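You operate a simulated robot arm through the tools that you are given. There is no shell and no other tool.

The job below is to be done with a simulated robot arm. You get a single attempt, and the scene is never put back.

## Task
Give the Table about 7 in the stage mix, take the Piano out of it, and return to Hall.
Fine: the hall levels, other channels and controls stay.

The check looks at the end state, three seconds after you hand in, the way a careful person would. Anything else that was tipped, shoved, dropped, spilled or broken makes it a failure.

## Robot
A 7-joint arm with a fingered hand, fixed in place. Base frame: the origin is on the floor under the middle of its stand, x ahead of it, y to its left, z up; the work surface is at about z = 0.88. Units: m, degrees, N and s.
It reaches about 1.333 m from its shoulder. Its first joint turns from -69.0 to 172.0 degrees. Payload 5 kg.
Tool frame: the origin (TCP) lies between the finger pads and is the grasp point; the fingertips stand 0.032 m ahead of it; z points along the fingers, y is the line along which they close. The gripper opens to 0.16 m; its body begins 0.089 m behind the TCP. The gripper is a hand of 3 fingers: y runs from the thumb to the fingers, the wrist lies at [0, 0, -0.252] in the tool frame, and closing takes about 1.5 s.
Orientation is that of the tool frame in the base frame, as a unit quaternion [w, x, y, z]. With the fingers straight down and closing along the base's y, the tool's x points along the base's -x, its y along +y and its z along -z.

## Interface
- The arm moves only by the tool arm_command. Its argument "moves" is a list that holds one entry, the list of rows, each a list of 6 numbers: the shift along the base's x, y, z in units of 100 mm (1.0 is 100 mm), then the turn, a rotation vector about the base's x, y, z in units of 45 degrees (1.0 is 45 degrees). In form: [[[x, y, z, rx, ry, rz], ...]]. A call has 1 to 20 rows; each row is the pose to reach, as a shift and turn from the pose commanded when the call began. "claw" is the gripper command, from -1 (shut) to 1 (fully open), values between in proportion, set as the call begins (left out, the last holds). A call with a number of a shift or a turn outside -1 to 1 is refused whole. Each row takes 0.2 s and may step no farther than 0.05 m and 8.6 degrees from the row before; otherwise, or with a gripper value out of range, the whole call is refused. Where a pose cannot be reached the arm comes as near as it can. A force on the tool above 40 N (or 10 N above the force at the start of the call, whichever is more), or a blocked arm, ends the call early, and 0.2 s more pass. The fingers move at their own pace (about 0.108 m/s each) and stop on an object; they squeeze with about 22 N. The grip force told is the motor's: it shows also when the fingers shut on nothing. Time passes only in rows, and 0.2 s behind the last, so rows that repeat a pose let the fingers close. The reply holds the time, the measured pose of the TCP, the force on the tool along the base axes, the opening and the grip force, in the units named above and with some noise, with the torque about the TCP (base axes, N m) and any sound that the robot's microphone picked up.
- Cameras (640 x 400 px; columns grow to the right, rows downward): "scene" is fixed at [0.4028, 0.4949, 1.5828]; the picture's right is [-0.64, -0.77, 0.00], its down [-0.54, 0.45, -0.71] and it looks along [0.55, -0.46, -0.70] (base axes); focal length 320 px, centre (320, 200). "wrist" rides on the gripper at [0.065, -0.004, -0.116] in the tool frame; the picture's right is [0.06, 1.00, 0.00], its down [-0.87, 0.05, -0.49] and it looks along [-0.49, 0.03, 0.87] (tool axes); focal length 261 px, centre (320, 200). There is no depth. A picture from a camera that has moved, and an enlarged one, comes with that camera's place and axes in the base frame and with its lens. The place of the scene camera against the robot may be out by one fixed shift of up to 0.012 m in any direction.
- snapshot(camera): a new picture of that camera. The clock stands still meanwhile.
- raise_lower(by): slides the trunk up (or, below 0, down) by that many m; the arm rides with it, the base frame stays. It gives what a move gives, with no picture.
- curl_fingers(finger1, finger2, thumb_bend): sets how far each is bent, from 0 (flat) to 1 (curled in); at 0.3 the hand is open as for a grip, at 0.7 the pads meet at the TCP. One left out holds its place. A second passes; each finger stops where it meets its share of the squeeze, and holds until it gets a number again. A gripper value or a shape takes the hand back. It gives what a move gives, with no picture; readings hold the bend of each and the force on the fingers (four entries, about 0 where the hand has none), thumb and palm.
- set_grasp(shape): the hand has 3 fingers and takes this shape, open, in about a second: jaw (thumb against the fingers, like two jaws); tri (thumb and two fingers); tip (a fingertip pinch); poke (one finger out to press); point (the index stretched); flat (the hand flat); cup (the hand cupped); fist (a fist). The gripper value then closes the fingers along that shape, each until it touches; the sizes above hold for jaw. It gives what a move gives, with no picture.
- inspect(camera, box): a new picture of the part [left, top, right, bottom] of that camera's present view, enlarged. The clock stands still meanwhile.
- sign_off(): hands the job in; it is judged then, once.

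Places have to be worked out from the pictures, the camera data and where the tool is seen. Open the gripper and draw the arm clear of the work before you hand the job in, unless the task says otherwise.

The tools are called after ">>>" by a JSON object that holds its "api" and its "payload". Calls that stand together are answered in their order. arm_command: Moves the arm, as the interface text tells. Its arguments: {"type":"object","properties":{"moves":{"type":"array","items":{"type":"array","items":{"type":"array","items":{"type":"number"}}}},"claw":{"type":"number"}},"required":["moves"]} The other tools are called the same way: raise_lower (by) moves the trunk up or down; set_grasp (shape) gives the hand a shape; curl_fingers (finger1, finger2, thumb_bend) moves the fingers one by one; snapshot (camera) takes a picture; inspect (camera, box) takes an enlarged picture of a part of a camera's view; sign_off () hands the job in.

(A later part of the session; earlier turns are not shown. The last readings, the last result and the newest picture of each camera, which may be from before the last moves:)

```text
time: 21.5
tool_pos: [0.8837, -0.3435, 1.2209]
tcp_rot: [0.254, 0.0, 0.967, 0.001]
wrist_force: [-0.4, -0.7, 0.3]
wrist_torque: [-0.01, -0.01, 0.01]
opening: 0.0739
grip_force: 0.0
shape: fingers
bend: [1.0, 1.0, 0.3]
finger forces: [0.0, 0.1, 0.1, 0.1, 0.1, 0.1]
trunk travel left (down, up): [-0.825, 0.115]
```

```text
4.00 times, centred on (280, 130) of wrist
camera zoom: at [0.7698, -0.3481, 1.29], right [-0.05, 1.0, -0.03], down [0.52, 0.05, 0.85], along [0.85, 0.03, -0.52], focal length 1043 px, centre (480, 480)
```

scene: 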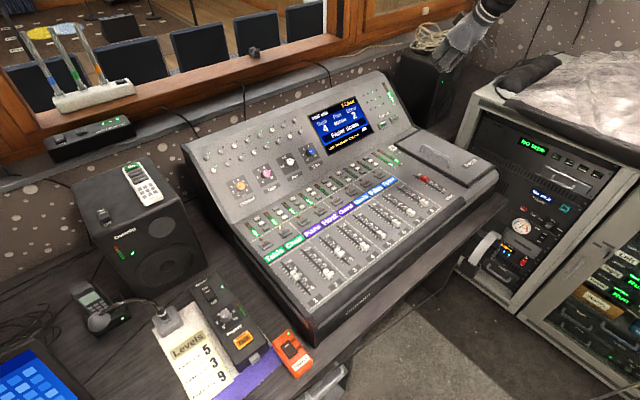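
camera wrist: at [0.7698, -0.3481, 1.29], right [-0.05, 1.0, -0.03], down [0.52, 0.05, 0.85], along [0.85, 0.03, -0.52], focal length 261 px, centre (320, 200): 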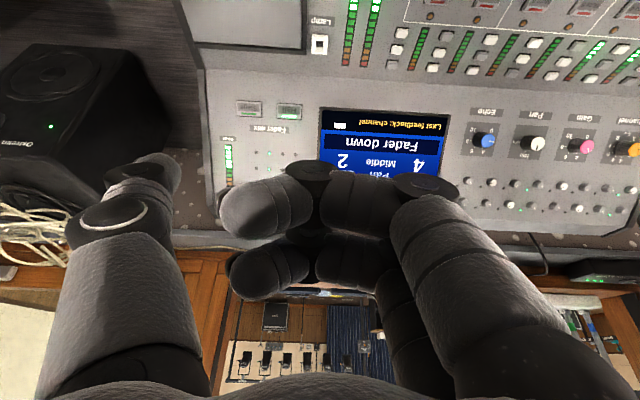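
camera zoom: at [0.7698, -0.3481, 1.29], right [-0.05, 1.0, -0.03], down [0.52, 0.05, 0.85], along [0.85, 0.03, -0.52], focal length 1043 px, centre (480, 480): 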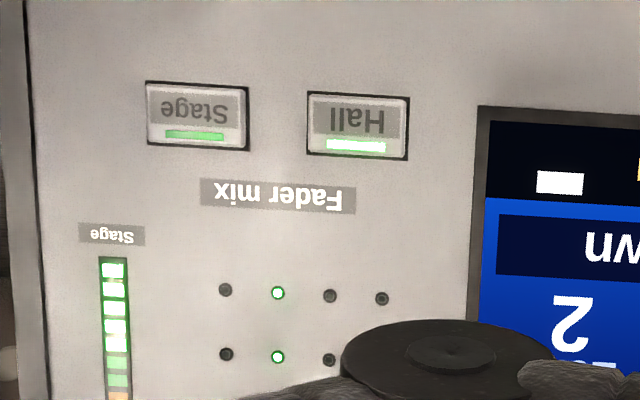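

Stage fixes at about (1.081, -0.467, 0.923), consistent across views. I move in along a diagonal to about 7 cm off the button, in two steps.

>>> {"api": "arm_command", "payload": {"moves": [[[0.25, -0.1, -0.25, 0, 0, 0], [0.5, -0.2, -0.5, 0, 0, 0], [0.75, -0.3, -0.75, 0, 0, 0], [1.0, -0.36, -1.0, 0, 0, 0]]]}}

>>> {"api": "arm_command", "payload": {"moves": [[[0.2, 0, -0.3, 0, 0, 0], [0.4, 0, -0.6, 0, 0, 0], [0.5, 0, -0.9, 0, 0, 0]]]}}

>>> {"api": "snapshot", "payload": {"camera": "wrist"}}

>>> {"api": "inspect", "payload": {"camera": "scene", "box": [340, 40, 500, 140]}}

```text
time: 22.5
tool_pos: [0.9846, -0.379, 1.1197]
tcp_rot: [0.252, 0.0, 0.968, 0.001]
wrist_force: [-0.7, -0.5, 0.9]
wrist_torque: [0.01, 0.02, -0.02]
opening: 0.0742
grip_force: 0.1
shape: fingers
bend: [1.0, 1.0, 0.3]
finger forces: [0.1, 0.0, 0.0, 0.0, 0.0, 0.0]
trunk travel left (down, up): [-0.825, 0.115]
```

```text
time: 23.3
tool_pos: [1.0344, -0.3823, 1.0286]
tcp_rot: [0.253, 0.001, 0.968, 0.0]
wrist_force: [0.5, -0.4, 0.7]
wrist_torque: [0.0, 0.0, -0.01]
opening: 0.0742
grip_force: 0.1
shape: fingers
bend: [1.0, 1.0, 0.3]
finger forces: [0.0, 0.0, 0.1, 0.0, 0.0, 0.0]
trunk travel left (down, up): [-0.825, 0.115]
```

```text
taken
camera wrist: at [0.9207, -0.3857, 1.0988], right [-0.05, 1.0, -0.03], down [0.52, 0.05, 0.85], along [0.85, 0.03, -0.52], focal length 261 px, centre (320, 200)
```

wrist: 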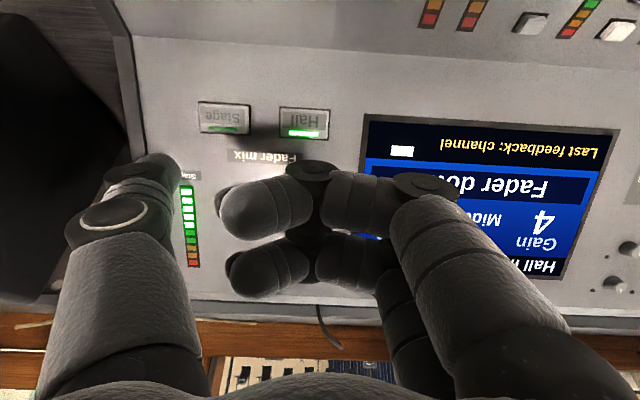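

```text
4.00 times, centred on (420, 90) of scene
camera zoom: at [0.4028, 0.4949, 1.5828], right [-0.64, -0.77, 0.0], down [-0.54, 0.45, -0.71], along [0.55, -0.46, -0.7], focal length 1279 px, centre (-80, 640)
```

zoom: 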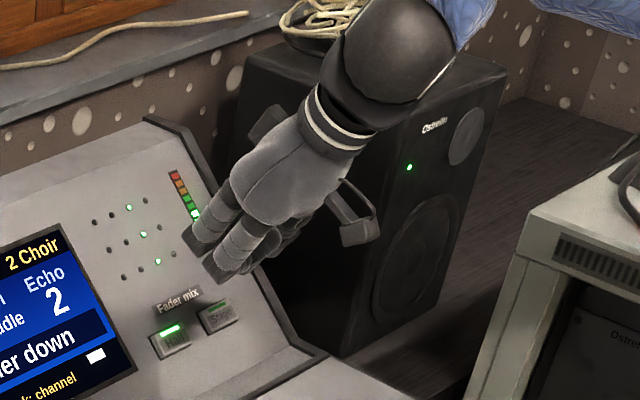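

The new fix agrees: Stage about 8 cm ahead of the thumb tip along the press direction, with the line aimed about 1 cm too far upslope. I correct that and go 6 cm along the panel normal.

>>> {"api": "arm_command", "payload": {"moves": [[[0.007, 0.03, -0.225, 0, 0, 0], [0.104, 0.03, -0.4, 0, 0, 0], [0.201, 0.03, -0.575, 0, 0, 0]]]}}

>>> {"api": "snapshot", "payload": {"camera": "wrist"}}

>>> {"api": "inspect", "payload": {"camera": "scene", "box": [340, 60, 460, 160]}}

```text
time: 24.1
tool_pos: [1.0534, -0.3766, 0.9738]
tcp_rot: [0.252, 0.0, 0.968, 0.001]
wrist_force: [0.8, -0.7, 0.7]
wrist_torque: [0.01, 0.0, -0.02]
opening: 0.0742
grip_force: 0.1
shape: fingers
bend: [1.0, 1.0, 0.3]
finger forces: [0.0, 0.0, 0.0, 0.1, 0.0, 0.1]
trunk travel left (down, up): [-0.825, 0.115]
```

```text
taken
camera wrist: at [0.9394, -0.3812, 1.0433], right [-0.05, 1.0, -0.03], down [0.52, 0.05, 0.85], along [0.85, 0.03, -0.52], focal length 261 px, centre (320, 200)
```

wrist: 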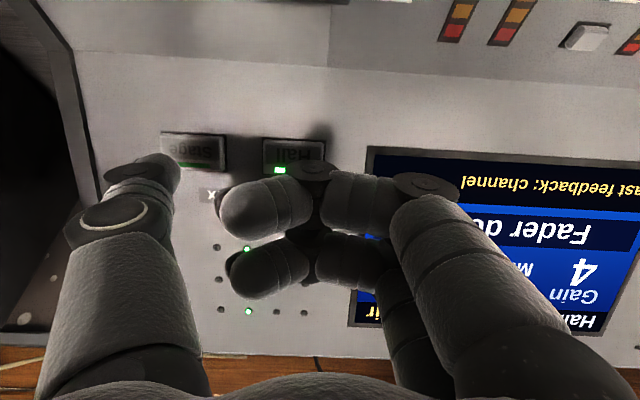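

```text
4.00 times, centred on (400, 110) of scene
camera zoom: at [0.4028, 0.4949, 1.5828], right [-0.64, -0.77, 0.0], down [-0.54, 0.45, -0.71], along [0.55, -0.46, -0.7], focal length 1279 px, centre (0, 560)
```

zoom: 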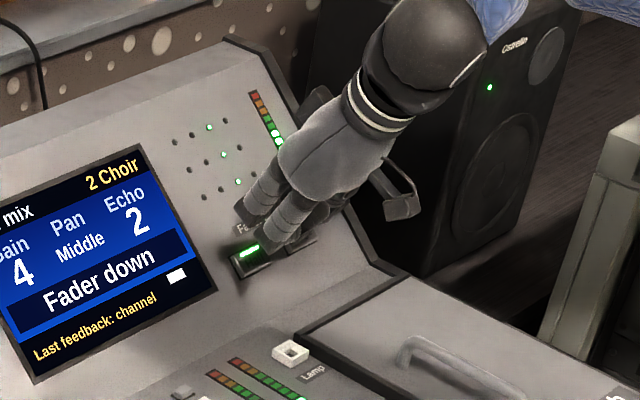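

The thumb tip is about 2 cm off the Stage button and lined up over it. I advance 16 mm along the normal and read the force.

>>> {"api": "arm_command", "payload": {"moves": [[[0.039, 0, -0.07, 0, 0, 0], [0.078, 0, -0.14, 0, 0, 0]]]}}

>>> {"api": "inspect", "payload": {"camera": "wrist", "box": [100, 100, 260, 200]}}

```text
time: 24.7
tool_pos: [1.061, -0.3766, 0.9599]
tcp_rot: [0.253, 0.0, 0.968, 0.001]
wrist_force: [0.3, -0.1, 0.8]
wrist_torque: [-0.03, -0.02, 0.05]
opening: 0.0741
grip_force: 0.0
shape: fingers
bend: [1.0, 1.0, 0.3]
finger forces: [0.1, 0.0, 0.0, 0.1, 0.0, 0.0]
trunk travel left (down, up): [-0.825, 0.115]
```

```text
4.00 times, centred on (180, 150) of wrist
camera zoom: at [0.9476, -0.3807, 1.0298], right [-0.05, 1.0, -0.03], down [0.52, 0.05, 0.85], along [0.85, 0.03, -0.52], focal length 1043 px, centre (880, 400)
```

zoom: 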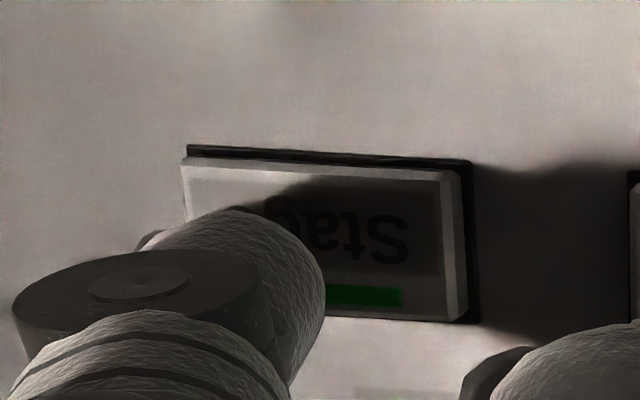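

No contact yet; projecting the tip ahead lands it close to the button's centre. I advance another 8 mm in small steps and read the force.

>>> {"api": "arm_command", "payload": {"moves": [[[0.019, 0.02, -0.035, 0, 0, 0], [0.039, 0.02, -0.07, 0, 0, 0]]]}}

>>> {"api": "inspect", "payload": {"camera": "wrist", "box": [100, 100, 260, 200]}}

>>> {"api": "inspect", "payload": {"camera": "scene", "box": [300, 80, 460, 180]}}

```text
time: 25.3
tool_pos: [1.0647, -0.3738, 0.952]
tcp_rot: [0.252, 0.0, 0.968, 0.0]
wrist_force: [-0.2, 0.2, 0.2]
wrist_torque: [-0.04, 0.01, 0.0]
opening: 0.0744
grip_force: 0.3
shape: fingers
bend: [1.0, 1.0, 0.3]
finger forces: [0.0, 0.1, 0.0, 0.0, 0.1, 0.0]
trunk travel left (down, up): [-0.825, 0.115]
```

```text
4.00 times, centred on (180, 150) of wrist
camera zoom: at [0.9518, -0.3774, 1.0222], right [-0.05, 1.0, -0.03], down [0.52, 0.05, 0.85], along [0.85, 0.03, -0.52], focal length 1043 px, centre (880, 400)
```

zoom: 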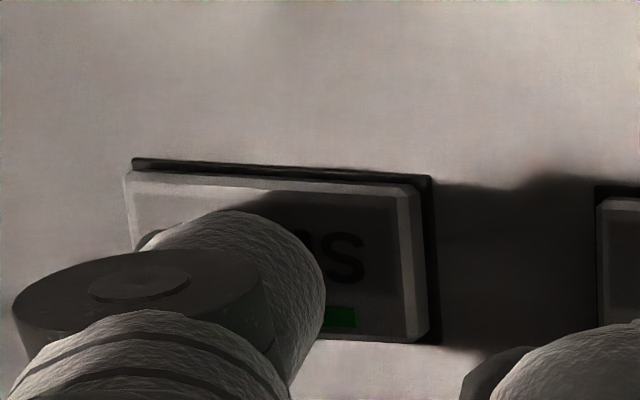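

```text
4.00 times, centred on (380, 130) of scene
camera zoom: at [0.4028, 0.4949, 1.5828], right [-0.64, -0.77, 0.0], down [-0.54, 0.45, -0.71], along [0.55, -0.46, -0.7], focal length 1279 px, centre (80, 480)
```

zoom: 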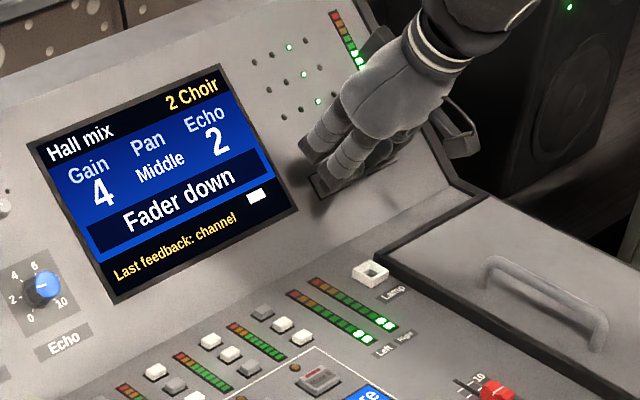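

By my estimate the tip is right at the button, with no force yet. I continue 6 mm more in 3 mm steps.

>>> {"api": "arm_command", "payload": {"moves": [[[0.015, 0, -0.026, 0, 0, 0], [0.029, 0, -0.053, 0, 0, 0]]]}}

>>> {"api": "inspect", "payload": {"camera": "scene", "box": [300, 80, 460, 180]}}

>>> {"api": "inspect", "payload": {"camera": "wrist", "box": [100, 100, 260, 200]}}

```text
time: 25.9
tool_pos: [1.069, -0.3734, 0.9485]
tcp_rot: [0.252, 0.0, 0.968, 0.001]
wrist_force: [-3.1, 2.2, 4.6]
wrist_torque: [-0.42, -0.01, -0.29]
opening: 0.0744
grip_force: 2.4
shape: fingers
bend: [1.0, 1.0, 0.3]
finger forces: [0.1, 0.0, 0.1, 0.0, 6.1, 0.1]
trunk travel left (down, up): [-0.825, 0.115]
heard: click
```

```text
4.00 times, centred on (380, 130) of scene
camera zoom: at [0.4028, 0.4949, 1.5828], right [-0.64, -0.77, 0.0], down [-0.54, 0.45, -0.71], along [0.55, -0.46, -0.7], focal length 1279 px, centre (80, 480)
```

zoom: 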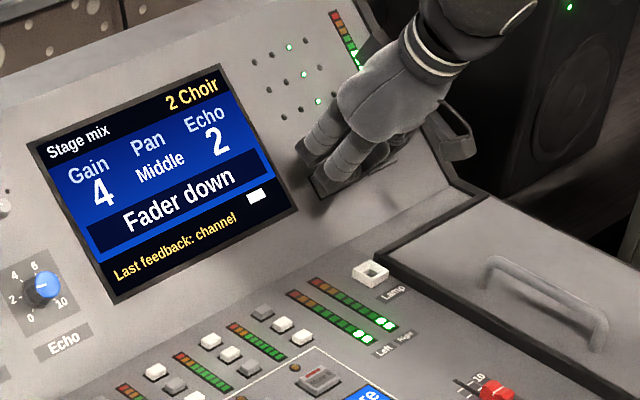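

```text
4.00 times, centred on (180, 150) of wrist
camera zoom: at [0.9545, -0.3772, 1.0181], right [-0.05, 1.0, -0.03], down [0.52, 0.05, 0.85], along [0.85, 0.03, -0.52], focal length 1043 px, centre (880, 400)
```

zoom: 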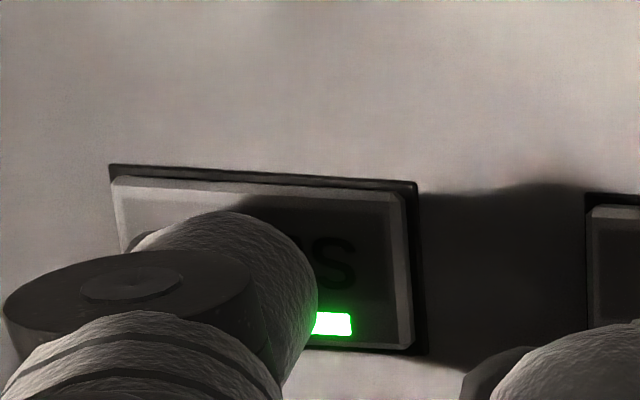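

Click heard, the Stage LED lit and the screen reads "Stage mix". I withdraw along the panel normal and look at what the faders do.

>>> {"api": "arm_command", "payload": {"moves": [[[-0.1, 0, 0.17, 0, 0, 0], [-0.24, 0, 0.44, 0, 0, 0], [-0.44, 0, 0.79, 0, 0, 0], [-0.7, 0.15, 1.0, 0, 0, 0], [-1.0, 0.4, 1.0, 0, 0, 0]]]}}

>>> {"api": "snapshot", "payload": {"camera": "scene"}}

>>> {"api": "inspect", "payload": {"camera": "scene", "box": [260, 200, 420, 320]}}

>>> {"api": "inspect", "payload": {"camera": "scene", "box": [220, 160, 380, 260]}}

>>> {"api": "inspect", "payload": {"camera": "scene", "box": [300, 70, 460, 170]}}

```text
time: 27.1
tool_pos: [0.9681, -0.3327, 1.0475]
tcp_rot: [0.252, 0.002, 0.968, -0.001]
wrist_force: [-0.6, 0.3, 0.7]
wrist_torque: [-0.01, -0.04, 0.02]
opening: 0.0745
grip_force: 0.0
shape: fingers
bend: [1.0, 1.0, 0.3]
finger forces: [0.0, 0.0, 0.0, 0.0, 0.0, 0.0]
trunk travel left (down, up): [-0.825, 0.115]
```

```text
taken
```

scene: 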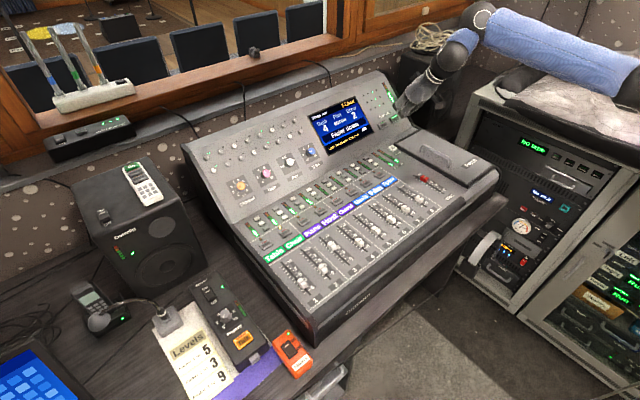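

```text
3.33 times, centred on (340, 260) of scene
camera zoom: at [0.4028, 0.4949, 1.5828], right [-0.64, -0.77, 0.0], down [-0.54, 0.45, -0.71], along [0.55, -0.46, -0.7], focal length 1066 px, centre (253, 0)
```

zoom: 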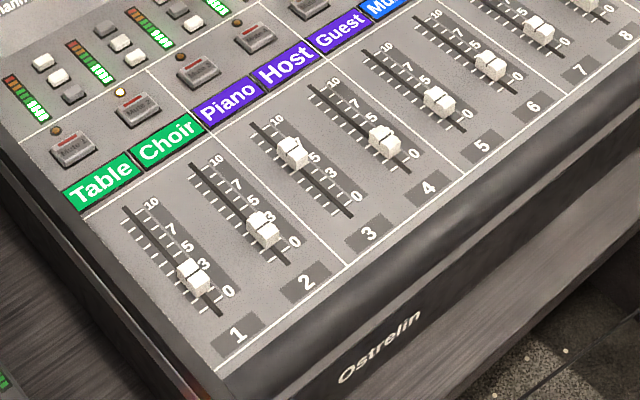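

```text
4.00 times, centred on (300, 210) of scene
camera zoom: at [0.4028, 0.4949, 1.5828], right [-0.64, -0.77, 0.0], down [-0.54, 0.45, -0.71], along [0.55, -0.46, -0.7], focal length 1279 px, centre (400, 160)
```

zoom: 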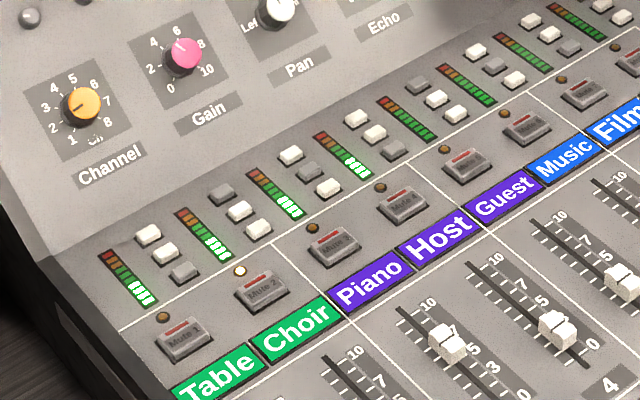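

```text
4.00 times, centred on (380, 120) of scene
camera zoom: at [0.4028, 0.4949, 1.5828], right [-0.64, -0.77, 0.0], down [-0.54, 0.45, -0.71], along [0.55, -0.46, -0.7], focal length 1279 px, centre (80, 520)
```

zoom: 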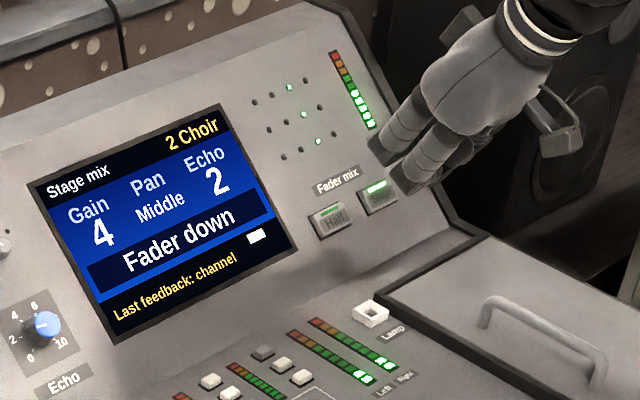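

The faders are motorised: in the Stage mix, Table (fader 1) now sits near 2 and Piano (fader 3) around 6–7. I back off and straighten the hand, then travel at a safe height toward faders 1 and 3.

>>> {"api": "arm_command", "payload": {"moves": [[[-0.2, 0.06, 0.2, 0, 0.13, 0], [-0.4, 0.12, 0.4, 0, 0.26, 0], [-0.6, 0.18, 0.6, 0, 0.39, 0], [-0.8, 0.24, 0.8, 0, 0.52, 0], [-1.0, 0.3, 1.0, 0, 0.65, 0]]]}}

>>> {"api": "arm_command", "payload": {"moves": [[[-0.33, 0.33, 0, 0, 0, 0], [-0.66, 0.66, 0, 0, 0, 0], [-1.0, 1.0, 0, 0, 0, 0]]]}}

>>> {"api": "arm_command", "payload": {"moves": [[[-0.1, 0.33, 0, 0, 0, 0], [-0.2, 0.66, 0, 0, 0, 0], [-0.3, 1.0, 0, 0, 0, 0]]]}}

>>> {"api": "arm_command", "payload": {"moves": [[[0, 0.33, 0, 0, 0, 0], [0, 0.66, 0, 0, 0, 0], [0, 1.0, 0, 0, 0, 0]]]}}

>>> {"api": "arm_command", "payload": {"moves": [[[0, 0.33, 0, 0, 0, 0], [0, 0.66, 0, 0, 0, 0], [0, 1.0, 0, 0, 0, 0]]]}}

>>> {"api": "arm_command", "payload": {"moves": [[[0, 0.33, 0, 0, 0, 0], [0, 0.66, 0, 0, 0, 0], [0, 1.0, 0, 0, 0, 0]]]}}

>>> {"api": "snapshot", "payload": {"camera": "wrist"}}

>>> {"api": "snapshot", "payload": {"camera": "scene"}}

```text
time: 28.3
tool_pos: [0.8656, -0.2991, 1.1443]
tcp_rot: [0.0, 0.003, 1.0, -0.001]
wrist_force: [0.1, 1.3, -1.1]
wrist_torque: [-0.08, -0.04, 0.0]
opening: 0.0744
grip_force: 0.1
shape: fingers
bend: [1.0, 1.0, 0.3]
finger forces: [0.0, 0.0, 0.0, 0.1, 0.0, 0.0]
trunk travel left (down, up): [-0.825, 0.115]
```

```text
time: 29.1
tool_pos: [0.7653, -0.2034, 1.1452]
tcp_rot: [-0.001, 0.001, 1.0, -0.001]
wrist_force: [-0.8, 0.9, -0.5]
wrist_torque: [0.0, -0.04, 0.01]
opening: 0.0744
grip_force: 0.1
shape: fingers
bend: [1.0, 1.0, 0.3]
finger forces: [0.1, 0.0, 0.1, 0.0, 0.0, 0.0]
trunk travel left (down, up): [-0.825, 0.115]
```

```text
time: 29.9
tool_pos: [0.7376, -0.1033, 1.1454]
tcp_rot: [-0.001, 0.002, 1.0, 0.001]
wrist_force: [1.0, -0.1, -0.4]
wrist_torque: [0.04, -0.02, -0.01]
opening: 0.0743
grip_force: 0.0
shape: fingers
bend: [1.0, 1.0, 0.3]
finger forces: [0.1, 0.0, 0.0, 0.0, 0.0, 0.1]
trunk travel left (down, up): [-0.825, 0.115]
```

```text
time: 30.7
tool_pos: [0.7358, -0.0025, 1.1452]
tcp_rot: [0.0, 0.001, 1.0, -0.001]
wrist_force: [-0.1, 0.1, 0.2]
wrist_torque: [-0.01, 0.02, -0.01]
opening: 0.0744
grip_force: 0.1
shape: fingers
bend: [1.0, 1.0, 0.3]
finger forces: [0.0, 0.0, 0.0, 0.1, 0.0, 0.0]
trunk travel left (down, up): [-0.825, 0.115]
```

```text
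time: 31.5
tool_pos: [0.7398, 0.0988, 1.1478]
tcp_rot: [0.0, 0.001, 1.0, -0.002]
wrist_force: [-0.2, 0.4, 0.7]
wrist_torque: [0.0, 0.04, -0.03]
opening: 0.0744
grip_force: 0.0
shape: fingers
bend: [1.0, 1.0, 0.3]
finger forces: [0.0, 0.1, 0.1, 0.0, 0.0, 0.1]
trunk travel left (down, up): [-0.825, 0.115]
```

```text
time: 32.3
tool_pos: [0.7376, 0.1983, 1.1483]
tcp_rot: [0.001, 0.0, 1.0, -0.001]
wrist_force: [0.5, 0.3, 1.3]
wrist_torque: [0.0, 0.04, -0.01]
opening: 0.0744
grip_force: 0.1
shape: fingers
bend: [1.0, 1.0, 0.3]
finger forces: [0.1, 0.0, 0.0, 0.0, 0.1, 0.1]
trunk travel left (down, up): [-0.825, 0.115]
```

```text
taken
camera wrist: at [0.6729, 0.1936, 1.2635], right [-0.06, 1.0, 0.0], down [0.87, 0.05, 0.49], along [0.49, 0.03, -0.87], focal length 261 px, centre (320, 200)
```

wrist: 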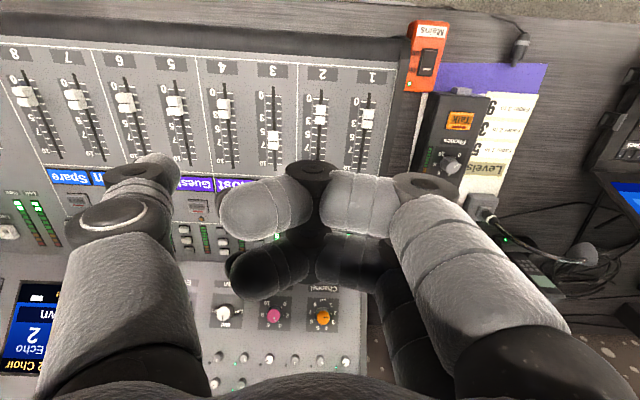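

```text
taken
```

scene: 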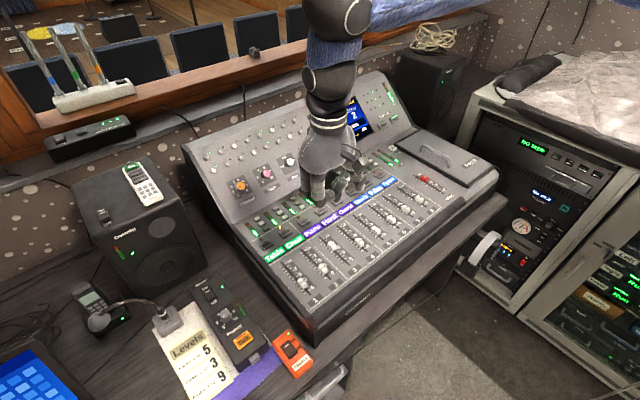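

I enlarge faders 1–4 in this view to measure where they are and their settings.

>>> {"api": "inspect", "payload": {"camera": "wrist", "box": [230, 55, 390, 175]}}

>>> {"api": "inspect", "payload": {"camera": "wrist", "box": [0, 40, 240, 190]}}

```text
3.33 times, centred on (310, 115) of wrist
camera zoom: at [0.6729, 0.1936, 1.2635], right [-0.06, 1.0, 0.0], down [0.87, 0.05, 0.49], along [0.49, 0.03, -0.87], focal length 869 px, centre (353, 483)
```

zoom: 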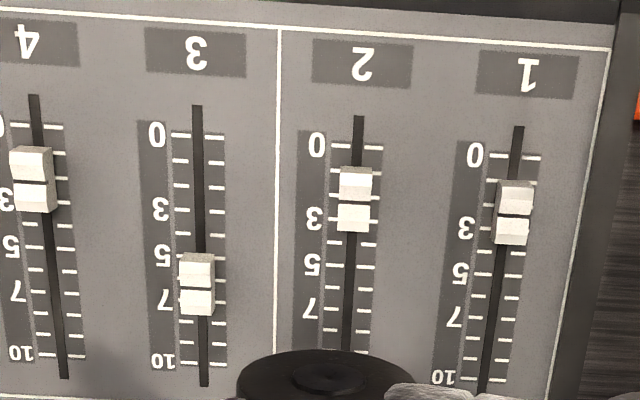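

```text
2.67 times, centred on (120, 115) of wrist
camera zoom: at [0.6729, 0.1936, 1.2635], right [-0.06, 1.0, 0.0], down [0.87, 0.05, 0.49], along [0.49, 0.03, -0.87], focal length 695 px, centre (853, 427)
```

zoom: 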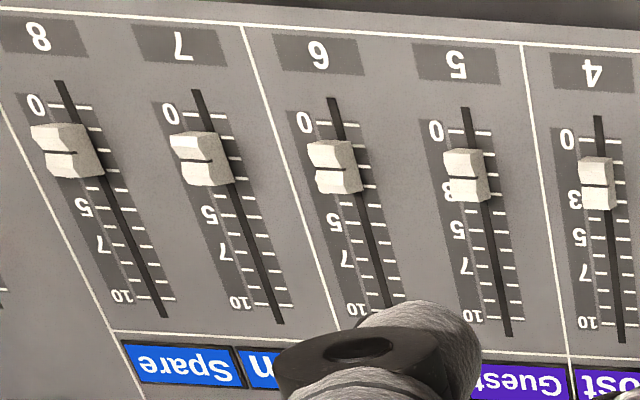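

Fader 1 runs along y≈0.2665 (0 at x≈0.729, 10 at x≈0.828) and stands at 2; fader 3 runs along y≈0.1325 and stands at about 6. I bring the thumb to just in front of fader 1's cap, staying 10 cm up for a check first.

>>> {"api": "arm_command", "payload": {"moves": [[[-0.1, 0.33, 0, 0, 0, 0], [-0.2, 0.66, 0, 0, 0, 0], [-0.3, 1.0, 0, 0, 0, 0]]]}}

>>> {"api": "arm_command", "payload": {"moves": [[[0, 0.19, -0.33, 0, 0, 0], [0, 0.38, -0.66, 0, 0, 0], [0, 0.56, -1.0, 0, 0, 0]]]}}

>>> {"api": "snapshot", "payload": {"camera": "wrist"}}

>>> {"api": "snapshot", "payload": {"camera": "scene"}}

```text
time: 33.1
tool_pos: [0.7068, 0.2981, 1.1483]
tcp_rot: [0.001, 0.001, 1.0, -0.001]
wrist_force: [-0.9, -0.3, 0.3]
wrist_torque: [-0.01, 0.04, -0.01]
opening: 0.0743
grip_force: 0.1
shape: fingers
bend: [1.0, 1.0, 0.3]
finger forces: [0.0, 0.1, 0.1, 0.0, 0.1, 0.1]
trunk travel left (down, up): [-0.825, 0.115]
```

```text
time: 33.9
tool_pos: [0.7069, 0.3547, 1.0479]
tcp_rot: [0.0, 0.001, 1.0, -0.001]
wrist_force: [-0.5, -0.3, -0.2]
wrist_torque: [-0.03, 0.01, 0.0]
opening: 0.0744
grip_force: 0.0
shape: fingers
bend: [1.0, 1.0, 0.3]
finger forces: [0.0, 0.0, 0.0, 0.1, 0.0, 0.0]
trunk travel left (down, up): [-0.825, 0.115]
```

```text
taken
camera wrist: at [0.6418, 0.3507, 1.1641], right [-0.06, 1.0, 0.0], down [0.87, 0.05, 0.49], along [0.49, 0.03, -0.87], focal length 261 px, centre (320, 200)
```

wrist: 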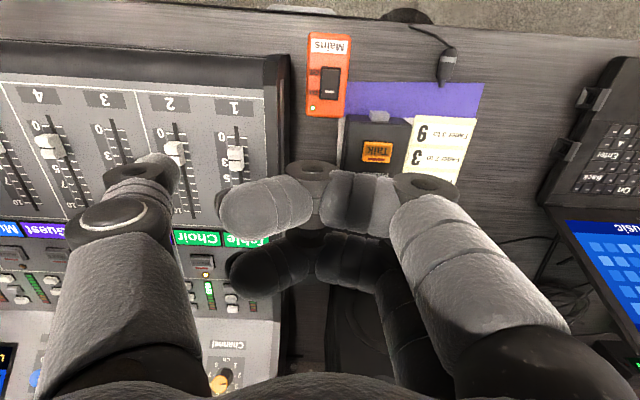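

```text
taken
```

scene: 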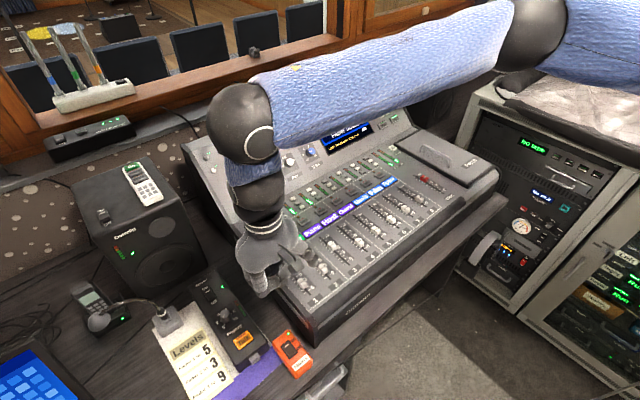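

The thumb's vertical line falls on fader 1's slot just in front of its 0 mark, as wanted. I lower 9 cm, keeping about 5 cm off the panel, and check again.

>>> {"api": "arm_command", "payload": {"moves": [[[0, 0, -0.3, 0, 0, 0], [0, 0, -0.6, 0, 0, 0], [0, 0, -0.9, 0, 0, 0]]]}}

>>> {"api": "snapshot", "payload": {"camera": "wrist"}}

>>> {"api": "inspect", "payload": {"camera": "scene", "box": [220, 210, 380, 330]}}

```text
time: 34.7
tool_pos: [0.7058, 0.3541, 0.9552]
tcp_rot: [0.0, 0.0, 1.0, 0.0]
wrist_force: [-0.3, -0.2, -1.4]
wrist_torque: [0.0, 0.05, -0.01]
opening: 0.0744
grip_force: 0.1
shape: fingers
bend: [1.0, 1.0, 0.3]
finger forces: [0.0, 0.1, 0.0, 0.0, 0.0, 0.0]
trunk travel left (down, up): [-0.825, 0.115]
```

```text
taken
camera wrist: at [0.6409, 0.3497, 1.072], right [-0.06, 1.0, 0.0], down [0.87, 0.05, 0.49], along [0.49, 0.03, -0.87], focal length 261 px, centre (320, 200)
```

wrist: 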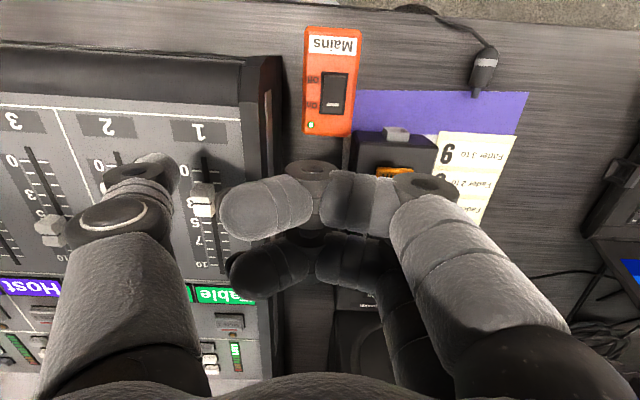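

```text
3.33 times, centred on (300, 270) of scene
camera zoom: at [0.4028, 0.4949, 1.5828], right [-0.64, -0.77, 0.0], down [-0.54, 0.45, -0.71], along [0.55, -0.46, -0.7], focal length 1066 px, centre (387, -33)
```

zoom: 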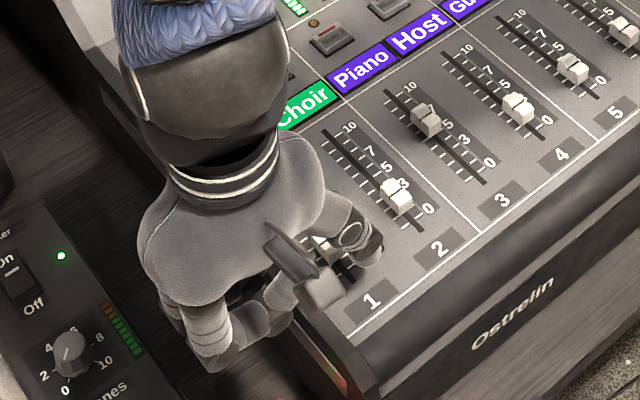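

Still aligned with fader 1's slot, about 5 cm above the panel. I lower 42 mm, leaving roughly 8 mm, and check the force.

>>> {"api": "arm_command", "payload": {"moves": [[[0, 0, -0.15, 0, 0, 0], [0, 0, -0.3, 0, 0, 0], [0, 0, -0.42, 0, 0, 0]]]}}

>>> {"api": "inspect", "payload": {"camera": "wrist", "box": [100, 100, 260, 220]}}

>>> {"api": "inspect", "payload": {"camera": "scene", "box": [220, 210, 380, 330]}}

```text
time: 35.5
tool_pos: [0.7071, 0.3546, 0.9172]
tcp_rot: [0.0, 0.001, 1.0, 0.0]
wrist_force: [-0.1, 0.5, 0.0]
wrist_torque: [0.0, -0.01, 0.0]
opening: 0.0745
grip_force: 0.0
shape: fingers
bend: [1.0, 1.0, 0.3]
finger forces: [0.0, 0.0, 0.0, 0.0, 0.0, 0.0]
trunk travel left (down, up): [-0.825, 0.115]
```

```text
3.33 times, centred on (180, 160) of wrist
camera zoom: at [0.6416, 0.3491, 1.0328], right [-0.06, 1.0, 0.0], down [0.87, 0.05, 0.49], along [0.49, 0.03, -0.87], focal length 869 px, centre (787, 333)
```

zoom: 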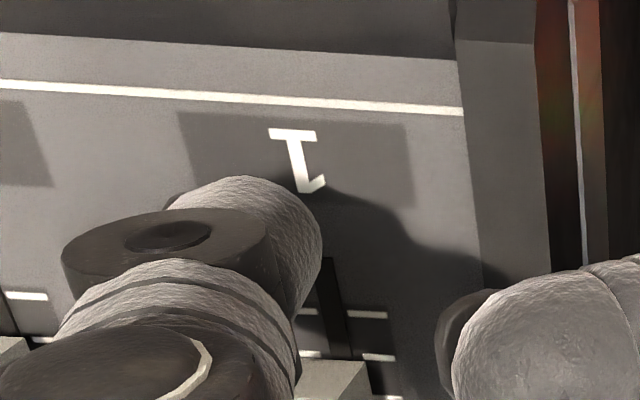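

```text
3.33 times, centred on (300, 270) of scene
camera zoom: at [0.4028, 0.4949, 1.5828], right [-0.64, -0.77, 0.0], down [-0.54, 0.45, -0.71], along [0.55, -0.46, -0.7], focal length 1066 px, centre (387, -33)
```

zoom: 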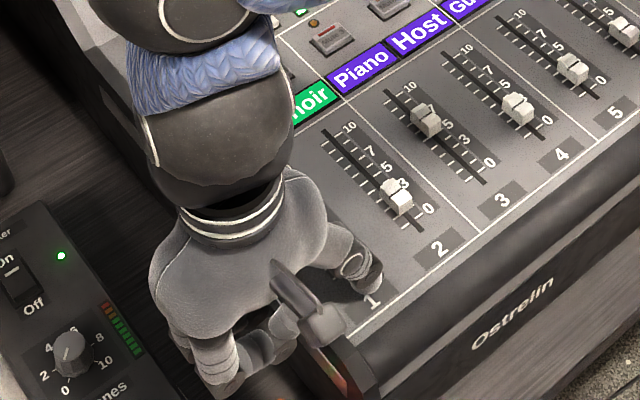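

The thumb tip is roughly 1 cm above the panel and perhaps 4 mm right of the slot's centre line. I shift 4 mm to the left and probe down 6 mm, watching the force.

>>> {"api": "arm_command", "payload": {"moves": [[[0, 0.04, -0.03, 0, 0, 0], [0, 0.04, -0.06, 0, 0, 0]]]}}

>>> {"api": "inspect", "payload": {"camera": "wrist", "box": [100, 100, 260, 220]}}

```text
time: 36.1
tool_pos: [0.707, 0.3568, 0.9109]
tcp_rot: [0.0, 0.001, 1.0, -0.001]
wrist_force: [0.1, 0.8, 0.8]
wrist_torque: [-0.08, 0.01, -0.02]
opening: 0.0744
grip_force: 0.3
shape: fingers
bend: [1.0, 1.0, 0.3]
finger forces: [0.0, 0.0, 0.0, 0.0, 1.1, 0.0]
trunk travel left (down, up): [-0.825, 0.115]
```

```text
3.33 times, centred on (180, 160) of wrist
camera zoom: at [0.6419, 0.3523, 1.0266], right [-0.06, 1.0, 0.0], down [0.87, 0.05, 0.49], along [0.49, 0.03, -0.87], focal length 869 px, centre (787, 333)
```

zoom: 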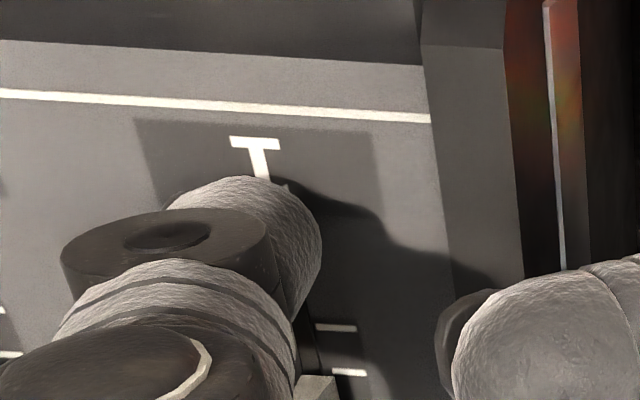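

The thumb just touches the panel (1.1 N), so the floor is at TCP z≈0.911. I lift 3 mm and push 30 mm forward, following the slight rise of the panel.

>>> {"api": "arm_command", "payload": {"moves": [[[0, 0.01, 0.03, 0, 0, 0], [0.1, 0.01, 0.035, 0, 0, 0], [0.2, 0.01, 0.04, 0, 0, 0], [0.3, 0.01, 0.045, 0, 0, 0]]]}}

>>> {"api": "inspect", "payload": {"camera": "wrist", "box": [100, 100, 260, 220]}}

>>> {"api": "inspect", "payload": {"camera": "scene", "box": [220, 210, 380, 330]}}

```text
time: 37.1
tool_pos: [0.7376, 0.3583, 0.9133]
tcp_rot: [0.001, -0.001, 1.0, 0.0]
wrist_force: [0.2, -0.1, -0.3]
wrist_torque: [0.0, 0.02, -0.11]
opening: 0.0744
grip_force: 0.7
shape: fingers
bend: [1.0, 1.0, 0.3]
finger forces: [0.0, 0.0, 0.1, 0.0, 0.7, 0.1]
trunk travel left (down, up): [-0.825, 0.115]
```

```text
3.33 times, centred on (180, 160) of wrist
camera zoom: at [0.6716, 0.3539, 1.0297], right [-0.06, 1.0, 0.0], down [0.87, 0.05, 0.49], along [0.49, 0.03, -0.87], focal length 869 px, centre (787, 333)
```

zoom: 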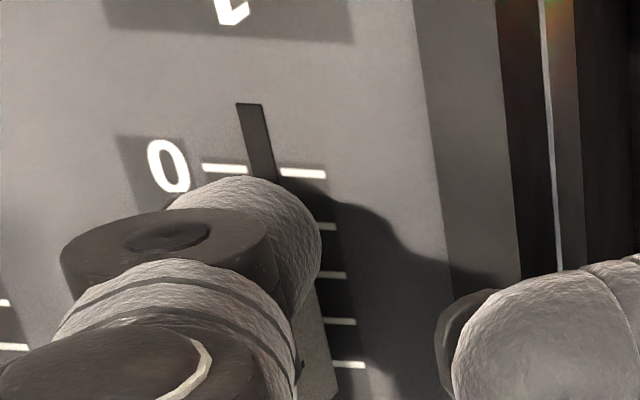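

```text
3.33 times, centred on (300, 270) of scene
camera zoom: at [0.4028, 0.4949, 1.5828], right [-0.64, -0.77, 0.0], down [-0.54, 0.45, -0.71], along [0.55, -0.46, -0.7], focal length 1066 px, centre (387, -33)
```

zoom: 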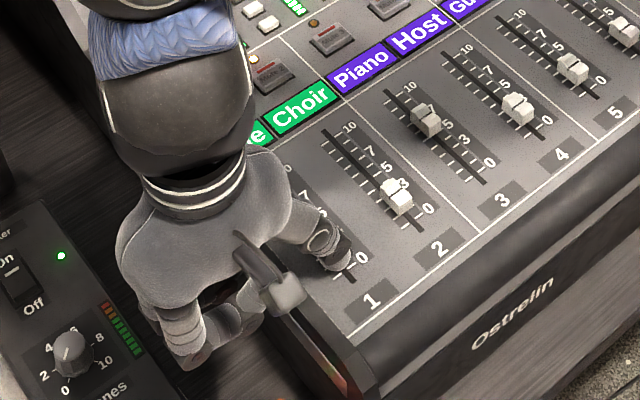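

The thumb is against the cap (about 0.7 N) and the cap is moving; by geometry it's near 3.3. I push another 27 mm, then check where it stands.

>>> {"api": "arm_command", "payload": {"moves": [[[0.09, 0, 0.005, 0, 0, 0], [0.18, 0, 0.01, 0, 0, 0], [0.27, 0, 0.015, 0, 0, 0]]]}}

>>> {"api": "snapshot", "payload": {"camera": "wrist"}}

>>> {"api": "inspect", "payload": {"camera": "wrist", "box": [100, 100, 260, 220]}}

>>> {"api": "inspect", "payload": {"camera": "scene", "box": [220, 210, 380, 330]}}

```text
time: 37.9
tool_pos: [0.7639, 0.3599, 0.9162]
tcp_rot: [0.001, 0.001, 1.0, 0.0]
wrist_force: [-1.0, -0.5, -1.0]
wrist_torque: [0.03, 0.0, -0.03]
opening: 0.0743
grip_force: 0.5
shape: fingers
bend: [1.0, 1.0, 0.3]
finger forces: [0.0, 0.1, 0.0, 0.0, 0.4, 0.0]
trunk travel left (down, up): [-0.825, 0.115]
```

```text
taken
camera wrist: at [0.6989, 0.3541, 1.0318], right [-0.06, 1.0, 0.0], down [0.87, 0.05, 0.49], along [0.49, 0.03, -0.87], focal length 261 px, centre (320, 200)
```

wrist: 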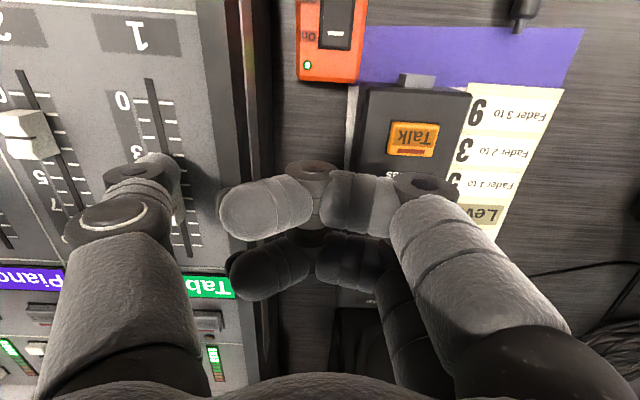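

```text
3.33 times, centred on (180, 160) of wrist
camera zoom: at [0.6989, 0.3541, 1.0318], right [-0.06, 1.0, 0.0], down [0.87, 0.05, 0.49], along [0.49, 0.03, -0.87], focal length 869 px, centre (787, 333)
```

zoom: 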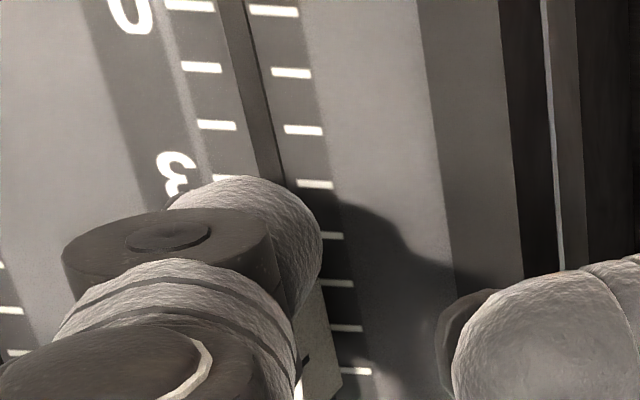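

```text
3.33 times, centred on (300, 270) of scene
camera zoom: at [0.4028, 0.4949, 1.5828], right [-0.64, -0.77, 0.0], down [-0.54, 0.45, -0.71], along [0.55, -0.46, -0.7], focal length 1066 px, centre (387, -33)
```

zoom: 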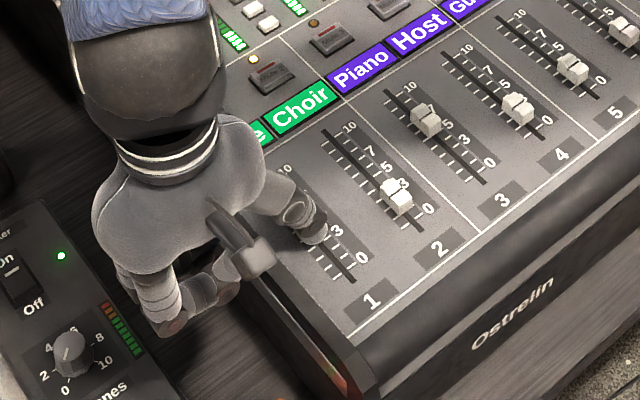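

By geometry the cap is near 5.9 now. I push 8 mm more, then draw back and up a bit so that the cap can be seen.

>>> {"api": "arm_command", "payload": {"moves": [[[0.04, 0, 0, 0, 0, 0], [0.08, 0, 0.005, 0, 0, 0]]]}}

>>> {"api": "arm_command", "payload": {"moves": [[[-0.1, 0, 0.05, 0, 0, 0], [-0.25, 0, 0.3, 0, 0, 0], [-0.4, 0, 0.65, 0, 0, 0], [-0.5, 0, 1.0, 0, 0, 0]]]}}

>>> {"api": "snapshot", "payload": {"camera": "wrist"}}

>>> {"api": "inspect", "payload": {"camera": "wrist", "box": [180, 80, 340, 200]}}

>>> {"api": "inspect", "payload": {"camera": "scene", "box": [220, 210, 380, 330]}}

```text
time: 38.5
tool_pos: [0.7737, 0.3568, 0.9163]
tcp_rot: [0.0, 0.0, 1.0, -0.001]
wrist_force: [-0.7, 0.0, -0.1]
wrist_torque: [0.0, 0.02, -0.06]
opening: 0.0745
grip_force: 0.2
shape: fingers
bend: [1.0, 1.0, 0.3]
finger forces: [0.0, 0.1, 0.1, 0.1, 0.4, 0.0]
trunk travel left (down, up): [-0.825, 0.115]
```

```text
time: 39.5
tool_pos: [0.7225, 0.3581, 1.0137]
tcp_rot: [0.0, -0.001, 1.0, 0.0]
wrist_force: [-0.6, -0.4, -0.3]
wrist_torque: [0.01, -0.02, 0.0]
opening: 0.0747
grip_force: 0.1
shape: fingers
bend: [1.0, 1.0, 0.3]
finger forces: [0.0, 0.0, 0.0, 0.1, 0.0, 0.1]
trunk travel left (down, up): [-0.825, 0.115]
```

```text
taken
camera wrist: at [0.6571, 0.3539, 1.1296], right [-0.06, 1.0, 0.0], down [0.87, 0.05, 0.49], along [0.49, 0.03, -0.87], focal length 261 px, centre (320, 200)
```

wrist: 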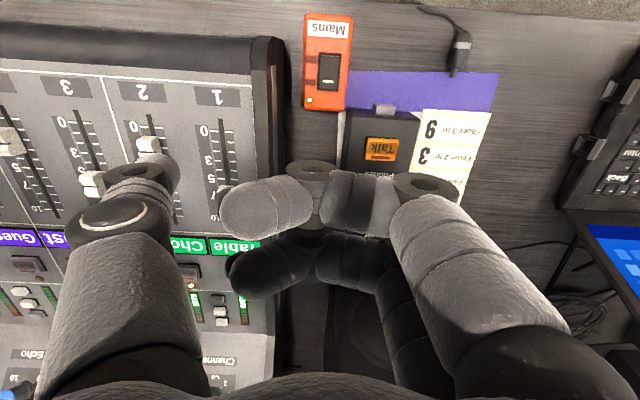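

```text
3.33 times, centred on (260, 140) of wrist
camera zoom: at [0.6571, 0.3539, 1.1296], right [-0.06, 1.0, 0.0], down [0.87, 0.05, 0.49], along [0.49, 0.03, -0.87], focal length 869 px, centre (520, 400)
```

zoom: 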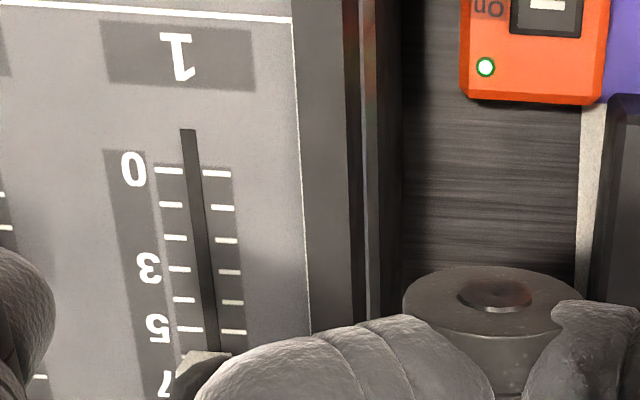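

```text
3.33 times, centred on (300, 270) of scene
camera zoom: at [0.4028, 0.4949, 1.5828], right [-0.64, -0.77, 0.0], down [-0.54, 0.45, -0.71], along [0.55, -0.46, -0.7], focal length 1066 px, centre (387, -33)
```

zoom: 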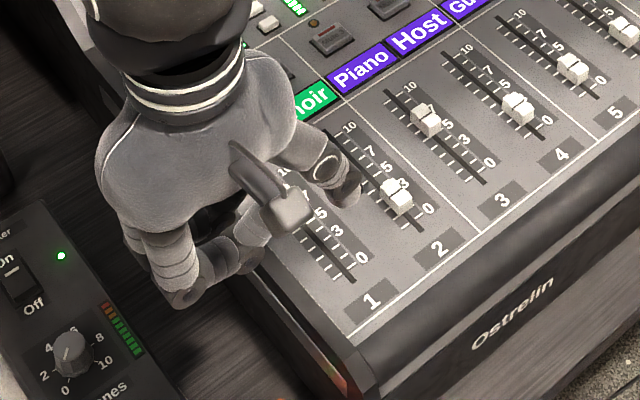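

The cap is hidden behind the curled finger here. I rise and move right so that both faders 1 and 3 are visible.

>>> {"api": "arm_command", "payload": {"moves": [[[0.03, -0.2, 0.35, 0, 0, 0], [0.06, -0.5, 0.7, 0, 0, 0], [0.1, -0.8, 1.0, 0, 0, 0]]]}}

>>> {"api": "arm_command", "payload": {"moves": [[[0.03, -0.25, 0.1, 0, 0, 0], [0.06, -0.5, 0.2, 0, 0, 0], [0.1, -0.78, 0.3, 0, 0, 0]]]}}

>>> {"api": "snapshot", "payload": {"camera": "wrist"}}

>>> {"api": "inspect", "payload": {"camera": "wrist", "box": [230, 55, 390, 175]}}

>>> {"api": "inspect", "payload": {"camera": "scene", "box": [240, 200, 400, 320]}}

```text
time: 40.3
tool_pos: [0.7359, 0.2789, 1.1175]
tcp_rot: [0.001, 0.001, 1.0, 0.001]
wrist_force: [0.4, 0.1, 0.9]
wrist_torque: [0.02, -0.01, 0.04]
opening: 0.0747
grip_force: 0.1
shape: fingers
bend: [1.0, 1.0, 0.3]
finger forces: [0.1, 0.0, 0.1, 0.0, 0.0, 0.0]
trunk travel left (down, up): [-0.825, 0.115]
```

```text
time: 41.1
tool_pos: [0.743, 0.2033, 1.146]
tcp_rot: [0.0, 0.001, 1.0, 0.001]
wrist_force: [0.9, -0.4, -0.1]
wrist_torque: [0.05, -0.03, 0.01]
opening: 0.0742
grip_force: 0.0
shape: fingers
bend: [1.0, 1.0, 0.3]
finger forces: [0.1, 0.0, 0.0, 0.0, 0.0, 0.0]
trunk travel left (down, up): [-0.825, 0.115]
```

```text
taken
camera wrist: at [0.6782, 0.1978, 1.2616], right [-0.06, 1.0, 0.0], down [0.87, 0.05, 0.49], along [0.49, 0.03, -0.87], focal length 261 px, centre (320, 200)
```

wrist: 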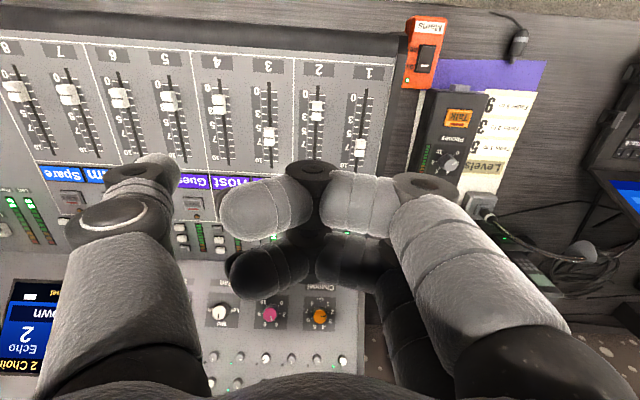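

```text
3.33 times, centred on (310, 115) of wrist
camera zoom: at [0.6782, 0.1978, 1.2616], right [-0.06, 1.0, 0.0], down [0.87, 0.05, 0.49], along [0.49, 0.03, -0.87], focal length 869 px, centre (353, 483)
```

zoom: 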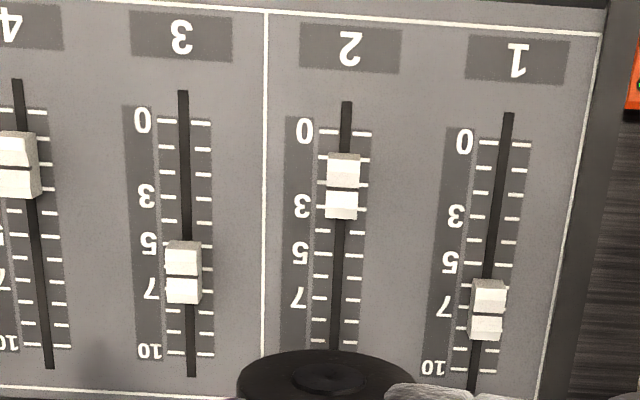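

```text
3.33 times, centred on (320, 260) of scene
camera zoom: at [0.4028, 0.4949, 1.5828], right [-0.64, -0.77, 0.0], down [-0.54, 0.45, -0.71], along [0.55, -0.46, -0.7], focal length 1066 px, centre (320, 0)
```

zoom: 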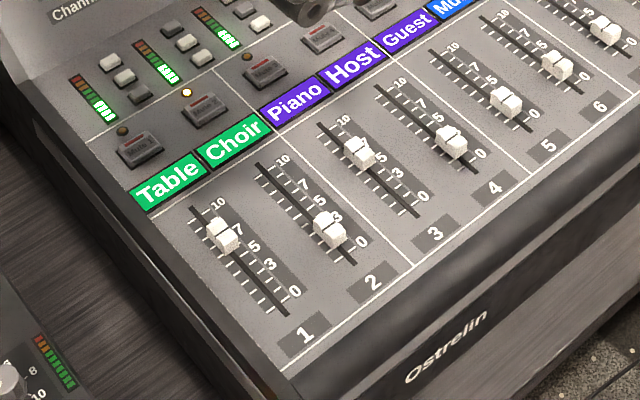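

The Table cap now stands around 6.6 by my calculation. I take tighter close-ups to read it against the ticks.

>>> {"api": "inspect", "payload": {"camera": "scene", "box": [270, 235, 334, 285]}}

>>> {"api": "inspect", "payload": {"camera": "wrist", "box": [330, 80, 394, 170]}}

```text
8.00 times, centred on (302, 260) of scene
camera zoom: at [0.4028, 0.4949, 1.5828], right [-0.64, -0.77, 0.0], down [-0.54, 0.45, -0.71], along [0.55, -0.46, -0.7], focal length 2558 px, centre (464, -280)
```

zoom: 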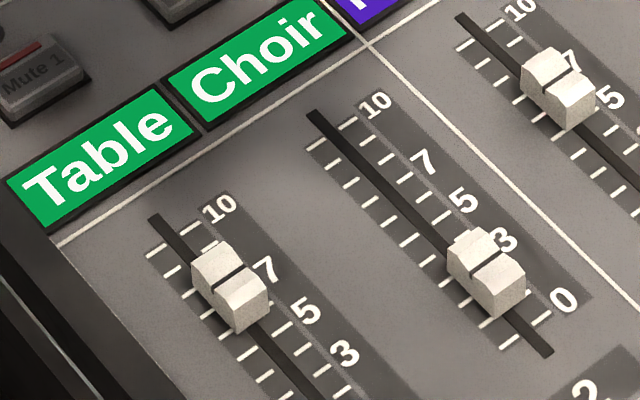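

```text
4.44 times, centred on (362, 125) of wrist
camera zoom: at [0.6782, 0.1978, 1.2616], right [-0.06, 1.0, 0.0], down [0.87, 0.05, 0.49], along [0.49, 0.03, -0.87], focal length 1158 px, centre (133, 533)
```

zoom: 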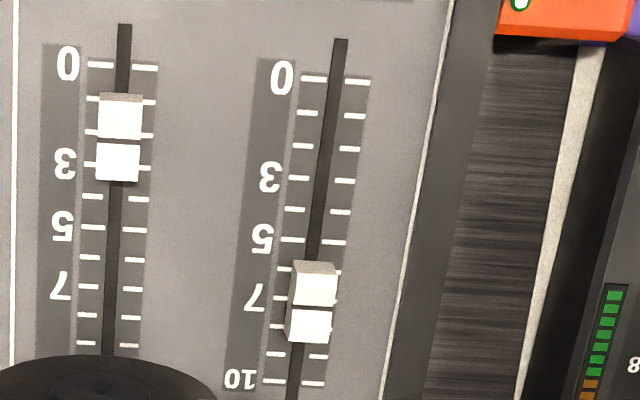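

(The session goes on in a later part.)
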